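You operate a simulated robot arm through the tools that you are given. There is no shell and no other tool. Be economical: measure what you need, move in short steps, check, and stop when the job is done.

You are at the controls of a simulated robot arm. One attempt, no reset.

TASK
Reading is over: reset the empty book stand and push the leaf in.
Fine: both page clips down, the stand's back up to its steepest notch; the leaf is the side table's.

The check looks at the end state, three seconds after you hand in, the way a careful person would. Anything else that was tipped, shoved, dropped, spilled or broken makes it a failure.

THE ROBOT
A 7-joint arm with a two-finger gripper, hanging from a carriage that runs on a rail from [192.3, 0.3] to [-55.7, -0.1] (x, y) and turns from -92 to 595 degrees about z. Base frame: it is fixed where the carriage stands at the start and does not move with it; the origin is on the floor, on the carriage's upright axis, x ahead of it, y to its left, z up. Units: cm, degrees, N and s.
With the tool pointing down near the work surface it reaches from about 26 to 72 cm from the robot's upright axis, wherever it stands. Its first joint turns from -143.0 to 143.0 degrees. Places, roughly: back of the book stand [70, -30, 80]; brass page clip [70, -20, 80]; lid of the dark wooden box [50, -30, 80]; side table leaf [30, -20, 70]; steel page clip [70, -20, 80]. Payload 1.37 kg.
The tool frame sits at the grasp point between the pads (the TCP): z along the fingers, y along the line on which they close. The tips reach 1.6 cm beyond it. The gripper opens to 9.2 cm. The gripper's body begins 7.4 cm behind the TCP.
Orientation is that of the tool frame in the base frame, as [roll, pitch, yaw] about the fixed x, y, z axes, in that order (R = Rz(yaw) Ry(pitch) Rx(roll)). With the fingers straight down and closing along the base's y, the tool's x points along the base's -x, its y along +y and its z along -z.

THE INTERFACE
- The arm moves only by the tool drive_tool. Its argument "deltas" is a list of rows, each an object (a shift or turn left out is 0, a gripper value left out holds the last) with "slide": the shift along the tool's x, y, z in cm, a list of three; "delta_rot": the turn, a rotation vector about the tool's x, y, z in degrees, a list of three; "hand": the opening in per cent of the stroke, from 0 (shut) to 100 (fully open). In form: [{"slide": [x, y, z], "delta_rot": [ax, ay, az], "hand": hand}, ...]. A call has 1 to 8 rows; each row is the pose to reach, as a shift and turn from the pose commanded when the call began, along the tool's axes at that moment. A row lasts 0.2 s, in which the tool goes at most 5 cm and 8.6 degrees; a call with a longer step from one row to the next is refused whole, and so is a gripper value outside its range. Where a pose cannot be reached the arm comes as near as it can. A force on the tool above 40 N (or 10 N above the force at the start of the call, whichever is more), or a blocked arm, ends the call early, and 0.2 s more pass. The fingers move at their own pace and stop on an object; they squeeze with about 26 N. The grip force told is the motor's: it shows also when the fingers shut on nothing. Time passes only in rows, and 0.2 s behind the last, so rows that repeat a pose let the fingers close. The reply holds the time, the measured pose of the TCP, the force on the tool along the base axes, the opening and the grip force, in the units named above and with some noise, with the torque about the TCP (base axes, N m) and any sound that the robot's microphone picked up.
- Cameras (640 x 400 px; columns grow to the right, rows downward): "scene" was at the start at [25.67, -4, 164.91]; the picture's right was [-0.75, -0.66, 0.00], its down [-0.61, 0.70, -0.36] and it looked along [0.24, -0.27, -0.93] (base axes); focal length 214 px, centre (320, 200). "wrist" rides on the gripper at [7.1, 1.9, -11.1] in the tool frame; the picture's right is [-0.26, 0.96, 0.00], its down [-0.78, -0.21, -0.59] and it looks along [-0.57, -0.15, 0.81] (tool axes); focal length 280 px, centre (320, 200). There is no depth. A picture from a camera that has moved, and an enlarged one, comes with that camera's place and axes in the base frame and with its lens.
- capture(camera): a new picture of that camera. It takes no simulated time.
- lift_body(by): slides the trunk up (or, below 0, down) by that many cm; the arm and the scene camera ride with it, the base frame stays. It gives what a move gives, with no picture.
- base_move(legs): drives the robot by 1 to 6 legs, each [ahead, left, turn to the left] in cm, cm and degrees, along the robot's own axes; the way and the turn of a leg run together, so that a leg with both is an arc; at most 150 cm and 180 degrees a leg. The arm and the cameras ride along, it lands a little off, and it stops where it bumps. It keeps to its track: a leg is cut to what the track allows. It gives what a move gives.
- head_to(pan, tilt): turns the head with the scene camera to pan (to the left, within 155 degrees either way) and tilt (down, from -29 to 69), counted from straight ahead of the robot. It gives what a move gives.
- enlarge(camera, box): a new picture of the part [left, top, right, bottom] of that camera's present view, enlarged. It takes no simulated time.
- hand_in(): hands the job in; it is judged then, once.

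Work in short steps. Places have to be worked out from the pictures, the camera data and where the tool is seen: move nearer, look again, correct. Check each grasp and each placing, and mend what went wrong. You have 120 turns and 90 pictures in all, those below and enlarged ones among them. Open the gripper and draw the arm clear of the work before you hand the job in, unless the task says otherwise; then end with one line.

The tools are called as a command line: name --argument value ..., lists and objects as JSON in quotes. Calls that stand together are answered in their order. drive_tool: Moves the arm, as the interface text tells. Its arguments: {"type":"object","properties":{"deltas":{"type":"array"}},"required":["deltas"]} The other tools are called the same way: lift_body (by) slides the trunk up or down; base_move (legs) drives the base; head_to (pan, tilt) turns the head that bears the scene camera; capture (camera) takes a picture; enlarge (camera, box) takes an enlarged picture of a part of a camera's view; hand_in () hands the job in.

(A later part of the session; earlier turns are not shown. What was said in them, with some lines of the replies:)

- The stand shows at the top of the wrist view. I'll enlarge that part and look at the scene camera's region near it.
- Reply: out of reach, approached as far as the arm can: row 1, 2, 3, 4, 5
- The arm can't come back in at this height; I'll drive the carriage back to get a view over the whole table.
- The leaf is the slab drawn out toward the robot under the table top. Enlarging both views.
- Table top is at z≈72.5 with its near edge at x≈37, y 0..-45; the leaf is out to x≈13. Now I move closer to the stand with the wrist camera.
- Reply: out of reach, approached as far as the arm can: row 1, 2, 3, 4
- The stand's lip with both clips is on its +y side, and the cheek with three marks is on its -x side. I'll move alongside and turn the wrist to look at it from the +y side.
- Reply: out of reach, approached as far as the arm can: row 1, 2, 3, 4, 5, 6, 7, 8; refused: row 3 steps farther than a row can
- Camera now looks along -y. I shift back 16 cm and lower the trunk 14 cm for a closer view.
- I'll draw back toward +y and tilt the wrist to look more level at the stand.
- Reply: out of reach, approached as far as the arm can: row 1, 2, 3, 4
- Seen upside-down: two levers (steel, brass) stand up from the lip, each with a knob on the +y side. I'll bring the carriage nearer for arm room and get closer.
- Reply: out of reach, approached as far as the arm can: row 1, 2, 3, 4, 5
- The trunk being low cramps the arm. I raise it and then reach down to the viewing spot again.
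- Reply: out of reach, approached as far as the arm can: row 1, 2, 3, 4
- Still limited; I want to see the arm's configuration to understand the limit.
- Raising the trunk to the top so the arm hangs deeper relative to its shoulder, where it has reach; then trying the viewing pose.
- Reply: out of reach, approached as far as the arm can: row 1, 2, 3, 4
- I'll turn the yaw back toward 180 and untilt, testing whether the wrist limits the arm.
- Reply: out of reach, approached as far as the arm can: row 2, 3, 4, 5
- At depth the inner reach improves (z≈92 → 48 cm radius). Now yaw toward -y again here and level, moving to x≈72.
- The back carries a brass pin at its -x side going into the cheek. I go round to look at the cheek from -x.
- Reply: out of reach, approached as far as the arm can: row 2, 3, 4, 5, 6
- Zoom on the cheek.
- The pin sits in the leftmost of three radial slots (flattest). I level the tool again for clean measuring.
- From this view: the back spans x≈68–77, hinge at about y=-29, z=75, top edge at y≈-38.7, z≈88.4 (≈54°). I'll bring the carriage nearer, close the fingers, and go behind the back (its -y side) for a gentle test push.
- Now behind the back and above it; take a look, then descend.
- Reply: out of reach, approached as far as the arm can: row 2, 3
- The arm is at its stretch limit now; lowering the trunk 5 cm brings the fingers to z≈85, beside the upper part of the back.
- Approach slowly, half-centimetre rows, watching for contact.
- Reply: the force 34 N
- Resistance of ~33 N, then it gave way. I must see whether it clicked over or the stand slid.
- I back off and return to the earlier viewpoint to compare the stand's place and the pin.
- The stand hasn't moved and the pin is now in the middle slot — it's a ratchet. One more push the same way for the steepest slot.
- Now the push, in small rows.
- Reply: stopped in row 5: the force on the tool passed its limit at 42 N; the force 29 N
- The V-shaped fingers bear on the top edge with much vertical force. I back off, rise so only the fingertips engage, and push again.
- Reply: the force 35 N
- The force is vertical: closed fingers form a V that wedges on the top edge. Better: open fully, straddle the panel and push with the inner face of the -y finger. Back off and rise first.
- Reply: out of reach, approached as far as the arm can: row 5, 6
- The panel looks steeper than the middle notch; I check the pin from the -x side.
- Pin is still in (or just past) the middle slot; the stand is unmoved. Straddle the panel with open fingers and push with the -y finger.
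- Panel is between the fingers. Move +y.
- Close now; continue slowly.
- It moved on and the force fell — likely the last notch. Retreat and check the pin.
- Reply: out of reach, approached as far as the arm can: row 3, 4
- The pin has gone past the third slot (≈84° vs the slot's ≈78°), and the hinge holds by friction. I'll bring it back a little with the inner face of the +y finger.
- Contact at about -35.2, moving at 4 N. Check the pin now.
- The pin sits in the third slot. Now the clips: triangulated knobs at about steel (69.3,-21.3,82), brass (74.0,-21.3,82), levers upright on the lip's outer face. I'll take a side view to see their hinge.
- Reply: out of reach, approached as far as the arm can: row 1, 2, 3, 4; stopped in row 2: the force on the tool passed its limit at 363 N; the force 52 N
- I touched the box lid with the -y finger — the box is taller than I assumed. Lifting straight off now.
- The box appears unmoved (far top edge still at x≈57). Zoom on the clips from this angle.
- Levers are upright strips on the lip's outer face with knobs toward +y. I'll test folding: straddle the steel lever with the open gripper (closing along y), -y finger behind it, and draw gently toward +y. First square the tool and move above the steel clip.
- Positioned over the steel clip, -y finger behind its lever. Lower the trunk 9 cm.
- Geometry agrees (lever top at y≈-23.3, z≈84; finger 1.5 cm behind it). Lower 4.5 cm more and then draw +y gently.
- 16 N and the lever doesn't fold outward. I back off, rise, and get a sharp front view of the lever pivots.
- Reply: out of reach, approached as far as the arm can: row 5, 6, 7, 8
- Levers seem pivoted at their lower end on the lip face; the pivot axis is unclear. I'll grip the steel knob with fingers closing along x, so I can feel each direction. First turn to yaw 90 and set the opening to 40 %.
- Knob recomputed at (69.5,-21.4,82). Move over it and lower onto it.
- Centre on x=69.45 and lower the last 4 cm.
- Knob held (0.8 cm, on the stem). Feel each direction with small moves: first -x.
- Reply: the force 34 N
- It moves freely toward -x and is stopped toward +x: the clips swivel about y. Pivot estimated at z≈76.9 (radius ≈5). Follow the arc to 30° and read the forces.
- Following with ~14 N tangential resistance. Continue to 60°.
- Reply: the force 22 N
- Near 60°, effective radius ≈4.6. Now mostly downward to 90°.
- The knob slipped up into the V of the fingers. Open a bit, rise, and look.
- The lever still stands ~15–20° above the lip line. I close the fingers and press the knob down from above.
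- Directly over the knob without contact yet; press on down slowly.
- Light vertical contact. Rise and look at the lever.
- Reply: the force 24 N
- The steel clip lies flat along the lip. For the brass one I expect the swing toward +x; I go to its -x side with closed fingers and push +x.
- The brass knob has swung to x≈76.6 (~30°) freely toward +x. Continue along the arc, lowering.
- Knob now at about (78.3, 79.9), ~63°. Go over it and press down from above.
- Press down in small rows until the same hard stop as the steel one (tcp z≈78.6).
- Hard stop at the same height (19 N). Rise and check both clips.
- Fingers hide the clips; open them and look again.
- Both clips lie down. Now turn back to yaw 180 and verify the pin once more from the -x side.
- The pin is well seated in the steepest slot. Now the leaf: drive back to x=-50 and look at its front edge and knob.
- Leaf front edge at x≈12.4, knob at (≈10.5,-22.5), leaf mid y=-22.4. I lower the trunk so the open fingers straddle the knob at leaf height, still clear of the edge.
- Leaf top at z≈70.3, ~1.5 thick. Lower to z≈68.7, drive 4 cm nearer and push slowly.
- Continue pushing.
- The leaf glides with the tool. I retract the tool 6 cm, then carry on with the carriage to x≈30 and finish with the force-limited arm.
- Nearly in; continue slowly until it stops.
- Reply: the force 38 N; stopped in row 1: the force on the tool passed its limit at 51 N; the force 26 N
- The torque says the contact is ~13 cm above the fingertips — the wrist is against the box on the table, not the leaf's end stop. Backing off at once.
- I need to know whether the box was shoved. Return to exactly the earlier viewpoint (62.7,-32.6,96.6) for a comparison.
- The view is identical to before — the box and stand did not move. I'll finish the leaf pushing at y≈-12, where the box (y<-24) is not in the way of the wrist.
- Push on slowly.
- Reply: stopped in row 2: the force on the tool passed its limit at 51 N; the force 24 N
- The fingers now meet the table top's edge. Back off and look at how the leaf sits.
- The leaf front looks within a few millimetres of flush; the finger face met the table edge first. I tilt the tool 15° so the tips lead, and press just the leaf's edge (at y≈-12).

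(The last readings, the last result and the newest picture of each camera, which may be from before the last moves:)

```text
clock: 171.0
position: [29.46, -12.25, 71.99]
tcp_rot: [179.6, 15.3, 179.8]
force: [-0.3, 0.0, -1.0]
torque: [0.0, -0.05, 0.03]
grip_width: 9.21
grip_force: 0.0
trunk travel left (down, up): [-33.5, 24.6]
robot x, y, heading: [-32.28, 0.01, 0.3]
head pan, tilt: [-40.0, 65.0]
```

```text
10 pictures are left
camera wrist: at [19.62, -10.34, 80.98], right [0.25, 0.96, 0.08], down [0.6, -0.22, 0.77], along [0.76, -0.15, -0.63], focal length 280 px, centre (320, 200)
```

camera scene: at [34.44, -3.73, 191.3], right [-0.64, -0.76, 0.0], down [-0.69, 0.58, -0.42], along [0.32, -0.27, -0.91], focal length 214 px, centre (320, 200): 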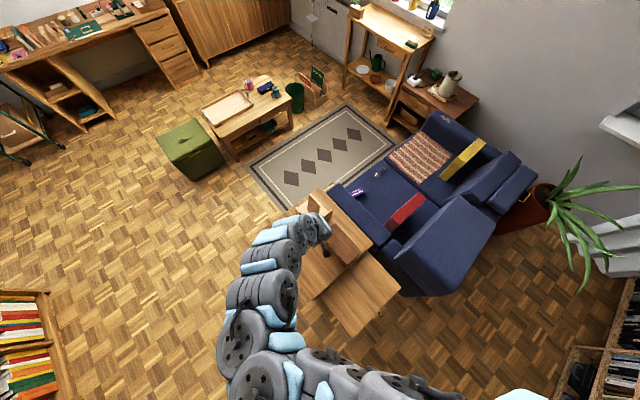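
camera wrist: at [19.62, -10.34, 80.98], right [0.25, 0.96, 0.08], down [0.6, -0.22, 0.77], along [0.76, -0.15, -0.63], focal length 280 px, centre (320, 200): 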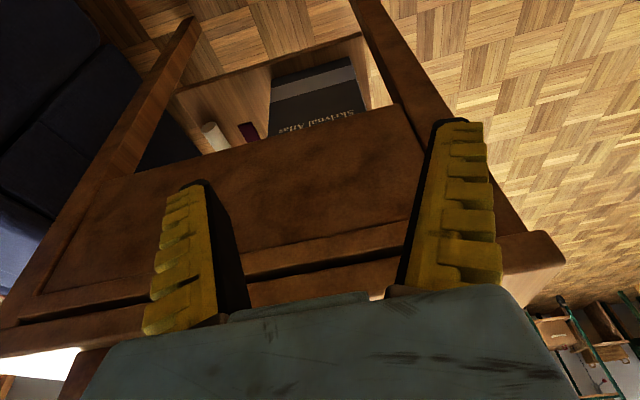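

Advance horizontally (slide = d·[-0.964, 0, 0.264]).

drive_tool --deltas '[{"slide": [-0.96, 0, 0.26]}, {"slide": [-1.93, 0, 0.53]}, {"slide": [-2.9, 0, 0.79]}, {"slide": [-3.9, 0, 1.06]}]'

drive_tool --deltas '[{"slide": [-0.4, 0, 0.1]}, {"slide": [-0.8, 0, 0.21]}, {"slide": [-1.2, 0, 0.32]}, {"slide": [-1.5, 0, 0.4]}]'

```text
clock: 172.0
position: [33.58, -12.12, 71.97]
tcp_rot: [179.6, 15.1, 179.9]
force: [0.4, 0.3, 0.5]
torque: [-0.04, 0.01, -0.01]
grip_width: 9.19
grip_force: 0.1
trunk travel left (down, up): [-33.5, 24.6]
robot x, y, heading: [-32.8, -0.33, 0.3]
head pan, tilt: [-40.0, 65.0]
```

```text
clock: 173.0
position: [34.95, -12.14, 72.1]
tcp_rot: [179.6, 15.2, 179.9]
force: [-0.7, 0.1, -0.7]
torque: [0.0, 0.01, -0.01]
grip_width: 9.22
grip_force: 0.1
trunk travel left (down, up): [-33.5, 24.6]
robot x, y, heading: [-33.49, -0.31, -0.0]
head pan, tilt: [-40.0, 65.0]
```

drive_tool --deltas '[{"slide": [-0.3, 0, 0.08]}, {"slide": [-0.6, 0, 0.16]}, {"slide": [-0.9, 0, 0.25]}]'

drive_tool --deltas '[{"slide": [-0.3, 0, 0.08]}, {"slide": [-0.6, 0, 0.16]}]'

enlarge --camera "wrist" --box '[0, 100, 560, 360]'

```text
clock: 173.8
position: [35.38, -12.38, 71.6]
tcp_rot: [179.6, 14.9, 180.0]
force: [-19.9, -1.9, 3.4]
torque: [0.08, -0.22, 0.86]
grip_width: 9.22
grip_force: 0.2
trunk travel left (down, up): [-33.5, 24.6]
robot x, y, heading: [-33.0, -0.12, 0.3]
head pan, tilt: [-40.0, 65.0]
```

```text
clock: 174.3
position: [35.41, -12.3, 71.53]
tcp_rot: [179.4, 14.5, -180.0]
force: [-21.4, 0.6, 6.1]
torque: [0.33, -0.34, 0.61]
grip_width: 9.22
grip_force: 0.0
trunk travel left (down, up): [-33.5, 24.6]
robot x, y, heading: [-33.0, 0.04, 0.1]
head pan, tilt: [-40.0, 65.0]
stopped in row 2: the force on the tool passed its limit at 48 N (the readings are from after the stop); the commanded pose is now the measured one
```

```text
1.14 times, centred on (280, 230) of wrist
camera zoom: at [25.64, -10.46, 80.6], right [0.25, 0.96, 0.07], down [0.61, -0.22, 0.76], along [0.75, -0.15, -0.64], focal length 320 px, centre (366, 166)
```

zoom: 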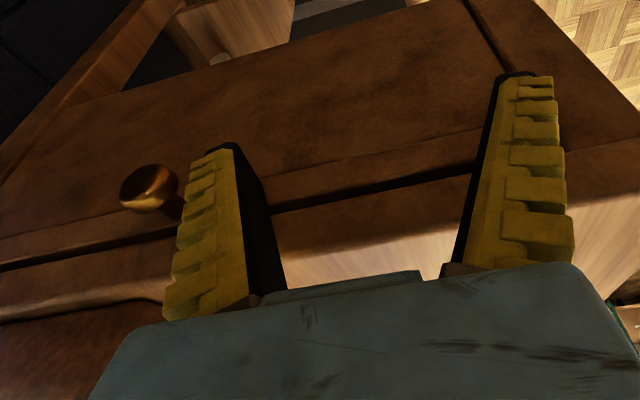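

Stopped at the leaf/edge height this time. Back off and inspect the leaf's end closely.

drive_tool --deltas '[{"slide": [2, 0, -0.5]}, {"slide": [5, 0, -1.3]}, {"slide": [8, 0, -2.1]}]'

base_move --legs '[[-6, 0, 0]]'

enlarge --camera "wrist" --box '[200, 120, 440, 290]'

```text
clock: 175.1
position: [27.79, -12.4, 71.92]
tcp_rot: [179.4, 15.0, 179.8]
force: [0.5, 0.0, 0.4]
torque: [0.01, 0.04, 0.02]
grip_width: 9.19
grip_force: 0.0
trunk travel left (down, up): [-33.5, 24.6]
robot x, y, heading: [-32.69, 0.04, 0.3]
head pan, tilt: [-40.0, 65.0]
```

```text
clock: 176.1
position: [21.82, -12.24, 71.87]
tcp_rot: [179.6, 15.1, 179.9]
force: [0.4, 0.4, -0.7]
torque: [0.0, -0.01, -0.03]
grip_width: 9.19
grip_force: 0.0
trunk travel left (down, up): [-33.5, 24.6]
robot x, y, heading: [-38.87, -0.08, 0.2]
head pan, tilt: [-40.0, 65.0]
```

```text
2.35 times, centred on (320, 205) of wrist
camera zoom: at [11.99, -10.44, 80.86], right [0.25, 0.96, 0.07], down [0.6, -0.22, 0.77], along [0.76, -0.15, -0.63], focal length 660 px, centre (320, 188)
```

zoom: 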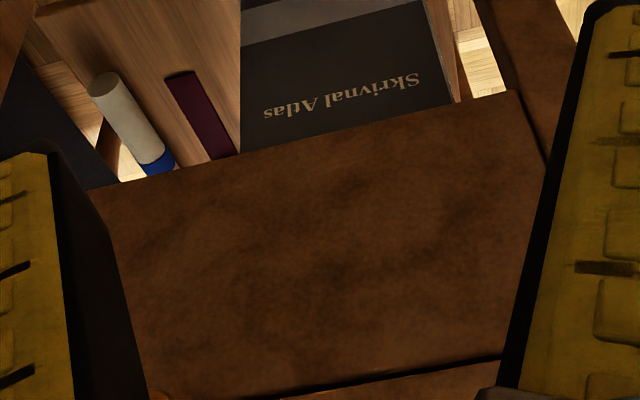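

lift_body --by 12

drive_tool --deltas '[{"delta_rot": [0, 7.5, 0]}, {"delta_rot": [0, 15, 0]}]'

enlarge --camera "wrist" --box '[160, 120, 480, 320]'

```text
clock: 177.6
position: [21.75, -12.34, 83.85]
tcp_rot: [179.6, 15.0, -180.0]
force: [-0.2, -0.1, 0.7]
torque: [0.0, 0.06, -0.02]
grip_width: 9.2
grip_force: 0.1
trunk travel left (down, up): [-45.5, 12.6]
robot x, y, heading: [-38.35, -0.01, 0.0]
head pan, tilt: [-40.0, 65.0]
```

```text
clock: 178.2
position: [21.84, -12.26, 83.79]
tcp_rot: [179.6, -0.1, -179.9]
force: [-0.2, 0.1, 0.3]
torque: [0.03, -0.03, -0.02]
grip_width: 9.18
grip_force: 0.0
trunk travel left (down, up): [-45.5, 12.6]
robot x, y, heading: [-38.36, 0.07, 0.2]
head pan, tilt: [-40.0, 65.0]
```

```text
2.00 times, centred on (320, 220) of wrist
camera zoom: at [14.58, -10.51, 95.05], right [0.26, 0.97, 0.01], down [0.78, -0.21, 0.59], along [0.57, -0.15, -0.81], focal length 561 px, centre (320, 160)
```

zoom: 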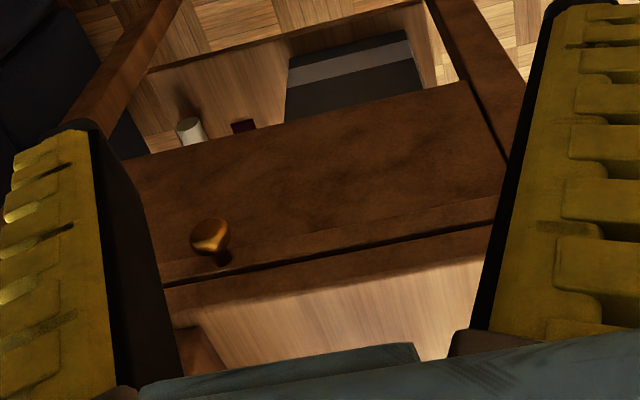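

To be certain it is at its stop, I'll press on the knob itself with closed, tilted fingertips (clear of the table edge and, with tilt, of the box).

drive_tool --deltas '[{"slide": [0, -4, 0], "delta_rot": [0, -8, 0], "hand": 0}, {"slide": [0, -8, 0], "delta_rot": [0, -16, 0]}, {"slide": [0, -10.1, 0], "delta_rot": [0, -20, 0]}]'

lift_body --by -11.5

base_move --legs '[[6, 0, 0]]'

capture --camera "wrist"

```text
clock: 179.0
position: [21.98, -22.6, 83.83]
tcp_rot: [179.7, 20.2, 179.9]
force: [0.8, 0.2, -0.2]
torque: [0.0, 0.02, 0.0]
grip_width: 0.01
grip_force: 25.9
trunk travel left (down, up): [-45.5, 12.6]
robot x, y, heading: [-38.6, -0.36, -0.1]
head pan, tilt: [-40.0, 65.0]
```

```text
clock: 180.4
position: [21.95, -22.41, 72.27]
tcp_rot: [179.7, 20.0, 179.9]
force: [0.6, -0.2, 0.7]
torque: [0.01, 0.01, 0.0]
grip_width: 0.03
grip_force: 25.7
trunk travel left (down, up): [-34.0, 24.1]
robot x, y, heading: [-38.64, -0.04, 0.1]
head pan, tilt: [-40.0, 65.0]
```

```text
clock: 181.4
position: [27.91, -22.54, 72.39]
tcp_rot: [179.7, 19.9, 179.9]
force: [-0.4, 0.6, -0.3]
torque: [-0.01, 0.02, 0.03]
grip_width: 0.0
grip_force: 26.0
trunk travel left (down, up): [-34.0, 24.1]
robot x, y, heading: [-32.51, -0.25, 0.3]
head pan, tilt: [-40.0, 65.0]
```

```text
6 pictures are left
camera wrist: at [17.33, -20.57, 80.43], right [0.24, 0.96, 0.1], down [0.53, -0.22, 0.82], along [0.81, -0.15, -0.57], focal length 280 px, centre (320, 200)
```

wrist: 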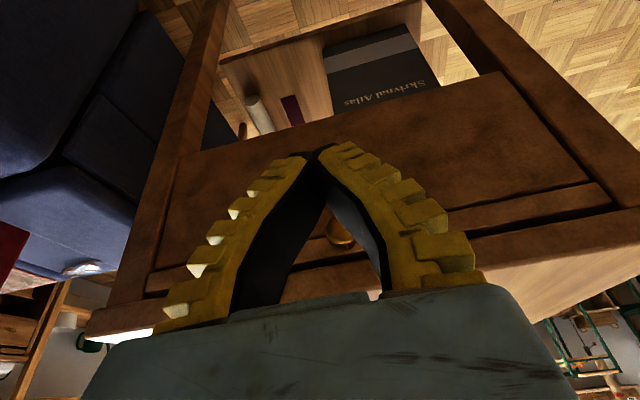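

Press slowly onto the knob.

drive_tool --deltas '[{"slide": [-0.94, 0, 0.34]}, {"slide": [-1.88, 0, 0.68]}, {"slide": [-2.82, 0, 1.02]}, {"slide": [-3.3, 0, 1.2]}]'

drive_tool --deltas '[{"slide": [-0.3, 0, 0.11]}, {"slide": [-0.6, 0, 0.22]}, {"slide": [-0.9, 0, 0.33]}, {"slide": [-1.2, 0, 0.44]}, {"slide": [-1.5, 0, 0.55]}]'

```text
clock: 182.4
position: [31.48, -22.46, 72.36]
tcp_rot: [179.6, 20.0, 180.0]
force: [0.8, 0.5, 0.3]
torque: [-0.01, 0.0, -0.02]
grip_width: 0.01
grip_force: 26.1
trunk travel left (down, up): [-34.0, 24.1]
robot x, y, heading: [-32.98, 0.04, 0.3]
head pan, tilt: [-40.0, 65.0]
```

```text
clock: 183.6
position: [33.15, -22.42, 72.38]
tcp_rot: [179.5, 20.1, 179.9]
force: [-0.3, -0.2, 0.1]
torque: [0.0, -0.01, 0.02]
grip_width: 0.0
grip_force: 26.4
trunk travel left (down, up): [-34.0, 24.1]
robot x, y, heading: [-32.67, -0.38, 0.2]
head pan, tilt: [-40.0, 65.0]
```

drive_tool --deltas '[{"slide": [-0.3, 0, 0.11]}, {"slide": [-0.6, 0, 0.22]}, {"slide": [-0.9, 0, 0.33]}]'

drive_tool --deltas '[{"slide": [-0.3, 0, 0.11]}, {"slide": [-0.6, 0, 0.22]}]'

enlarge --camera "wrist" --box '[200, 120, 440, 290]'

```text
clock: 184.4
position: [33.21, -22.4, 71.94]
tcp_rot: [179.6, 19.6, 179.9]
force: [-28.4, 1.7, 10.6]
torque: [0.01, -0.12, 0.06]
grip_width: 0.6
grip_force: 27.7
trunk travel left (down, up): [-34.0, 24.1]
robot x, y, heading: [-32.85, -0.22, 0.2]
head pan, tilt: [-40.0, 65.0]
```

```text
clock: 184.8
position: [33.05, -22.44, 71.92]
tcp_rot: [179.5, 19.3, 179.9]
force: [-25.4, 3.9, 9.0]
torque: [0.01, -0.1, 0.05]
grip_width: 0.61
grip_force: 28.0
trunk travel left (down, up): [-34.0, 24.1]
robot x, y, heading: [-32.97, 0.13, 0.1]
head pan, tilt: [-40.0, 65.0]
stopped in row 1: the force on the tool passed its limit at 42 N (the readings are from after the stop); the commanded pose is now the measured one
```

```text
2.35 times, centred on (320, 205) of wrist
camera zoom: at [22.65, -20.68, 80.08], right [0.25, 0.96, 0.09], down [0.54, -0.22, 0.81], along [0.8, -0.15, -0.58], focal length 660 px, centre (320, 188)
```

zoom: 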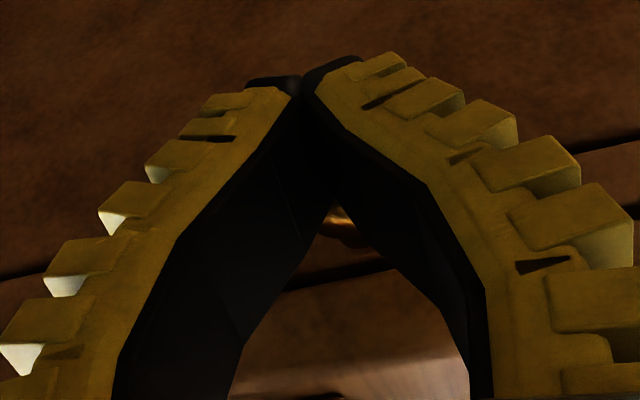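

The knob holds firm at 42 N with contact right at the fingertips: the leaf is fully home. Retreat, open, lift clear, and take a last look.

drive_tool --deltas '[{"slide": [2, 0, -0.7]}, {"slide": [5, 0, -1.8]}, {"slide": [8, 0, -2.9], "hand": 100}, {"slide": [8, 0, -2.9], "delta_rot": [0, 8, 0]}, {"slide": [8, 0, -2.9], "delta_rot": [0, 16, 0]}]'

base_move --legs '[[-18, 0, 0]]'

lift_body --by 24

head_to --pan -22 --tilt 48

capture --camera "scene"

```text
clock: 186.0
position: [25.45, -22.61, 72.31]
tcp_rot: [179.8, 3.8, -180.0]
force: [-0.1, -0.1, -0.6]
torque: [-0.05, 0.01, 0.01]
grip_width: 9.2
grip_force: 0.1
trunk travel left (down, up): [-34.0, 24.1]
robot x, y, heading: [-32.75, 0.1, -0.1]
head pan, tilt: [-40.0, 65.0]
```

```text
clock: 187.5
position: [7.34, -22.32, 72.2]
tcp_rot: [179.6, 3.8, -179.9]
force: [0.8, -0.6, 0.2]
torque: [-0.01, -0.01, 0.0]
grip_width: 9.17
grip_force: 0.0
trunk travel left (down, up): [-34.0, 24.1]
robot x, y, heading: [-50.83, -0.06, -0.1]
head pan, tilt: [-40.0, 65.0]
```

```text
clock: 190.0
position: [7.52, -22.47, 96.28]
tcp_rot: [179.6, 3.7, -180.0]
force: [0.4, -1.0, -1.2]
torque: [-0.01, 0.02, 0.01]
grip_width: 9.21
grip_force: 0.1
trunk travel left (down, up): [-58.0, 0.1]
robot x, y, heading: [-50.91, -0.07, 0.5]
head pan, tilt: [-40.0, 65.0]
```

```text
clock: 190.8
position: [7.57, -22.54, 96.19]
tcp_rot: [179.6, 3.9, -179.9]
force: [0.5, 0.5, 1.4]
torque: [0.0, -0.02, -0.01]
grip_width: 9.2
grip_force: 0.1
trunk travel left (down, up): [-58.0, 0.1]
robot x, y, heading: [-50.88, -0.15, 0.2]
head pan, tilt: [-22.0, 48.0]
```

```text
4 pictures are left
camera scene: at [-21.55, -2.67, 193.38], right [-0.37, -0.93, 0.0], down [-0.69, 0.28, -0.67], along [0.62, -0.25, -0.74], focal length 214 px, centre (320, 200)
```

scene: 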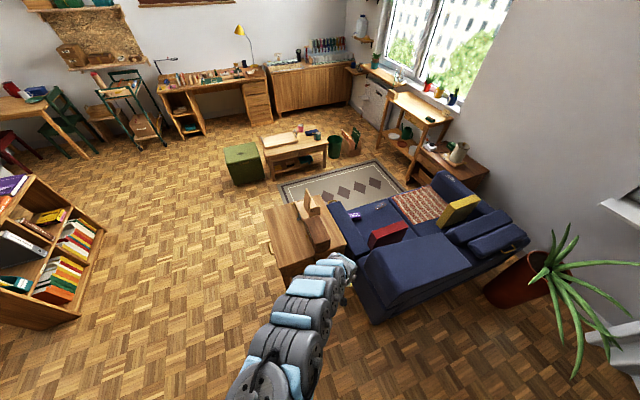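

enlarge --camera "scene" --box '[250, 180, 360, 290]'

```text
3.64 times, centred on (305, 235) of scene
camera zoom: at [-21.55, -2.67, 193.38], right [-0.37, -0.93, 0.0], down [-0.69, 0.28, -0.67], along [0.62, -0.25, -0.74], focal length 780 px, centre (374, 73)
```

zoom: 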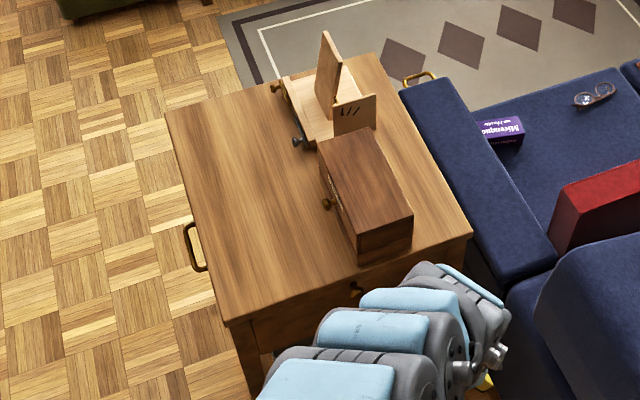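

The last view shows the leaf in flush, both clips down, the back in its steepest notch, and the box and stand in place. The arm is clear and the gripper open, so I'm handing in.

hand_in

```text
The job is handed in.
```

The book stand is reset: both page clips are down, the back is in its steepest notch, and the side table's leaf is pushed fully in. The gripper bumped the dark wooden box twice along the way, once on the lid and once on its side, but the pictures showed it had not moved.
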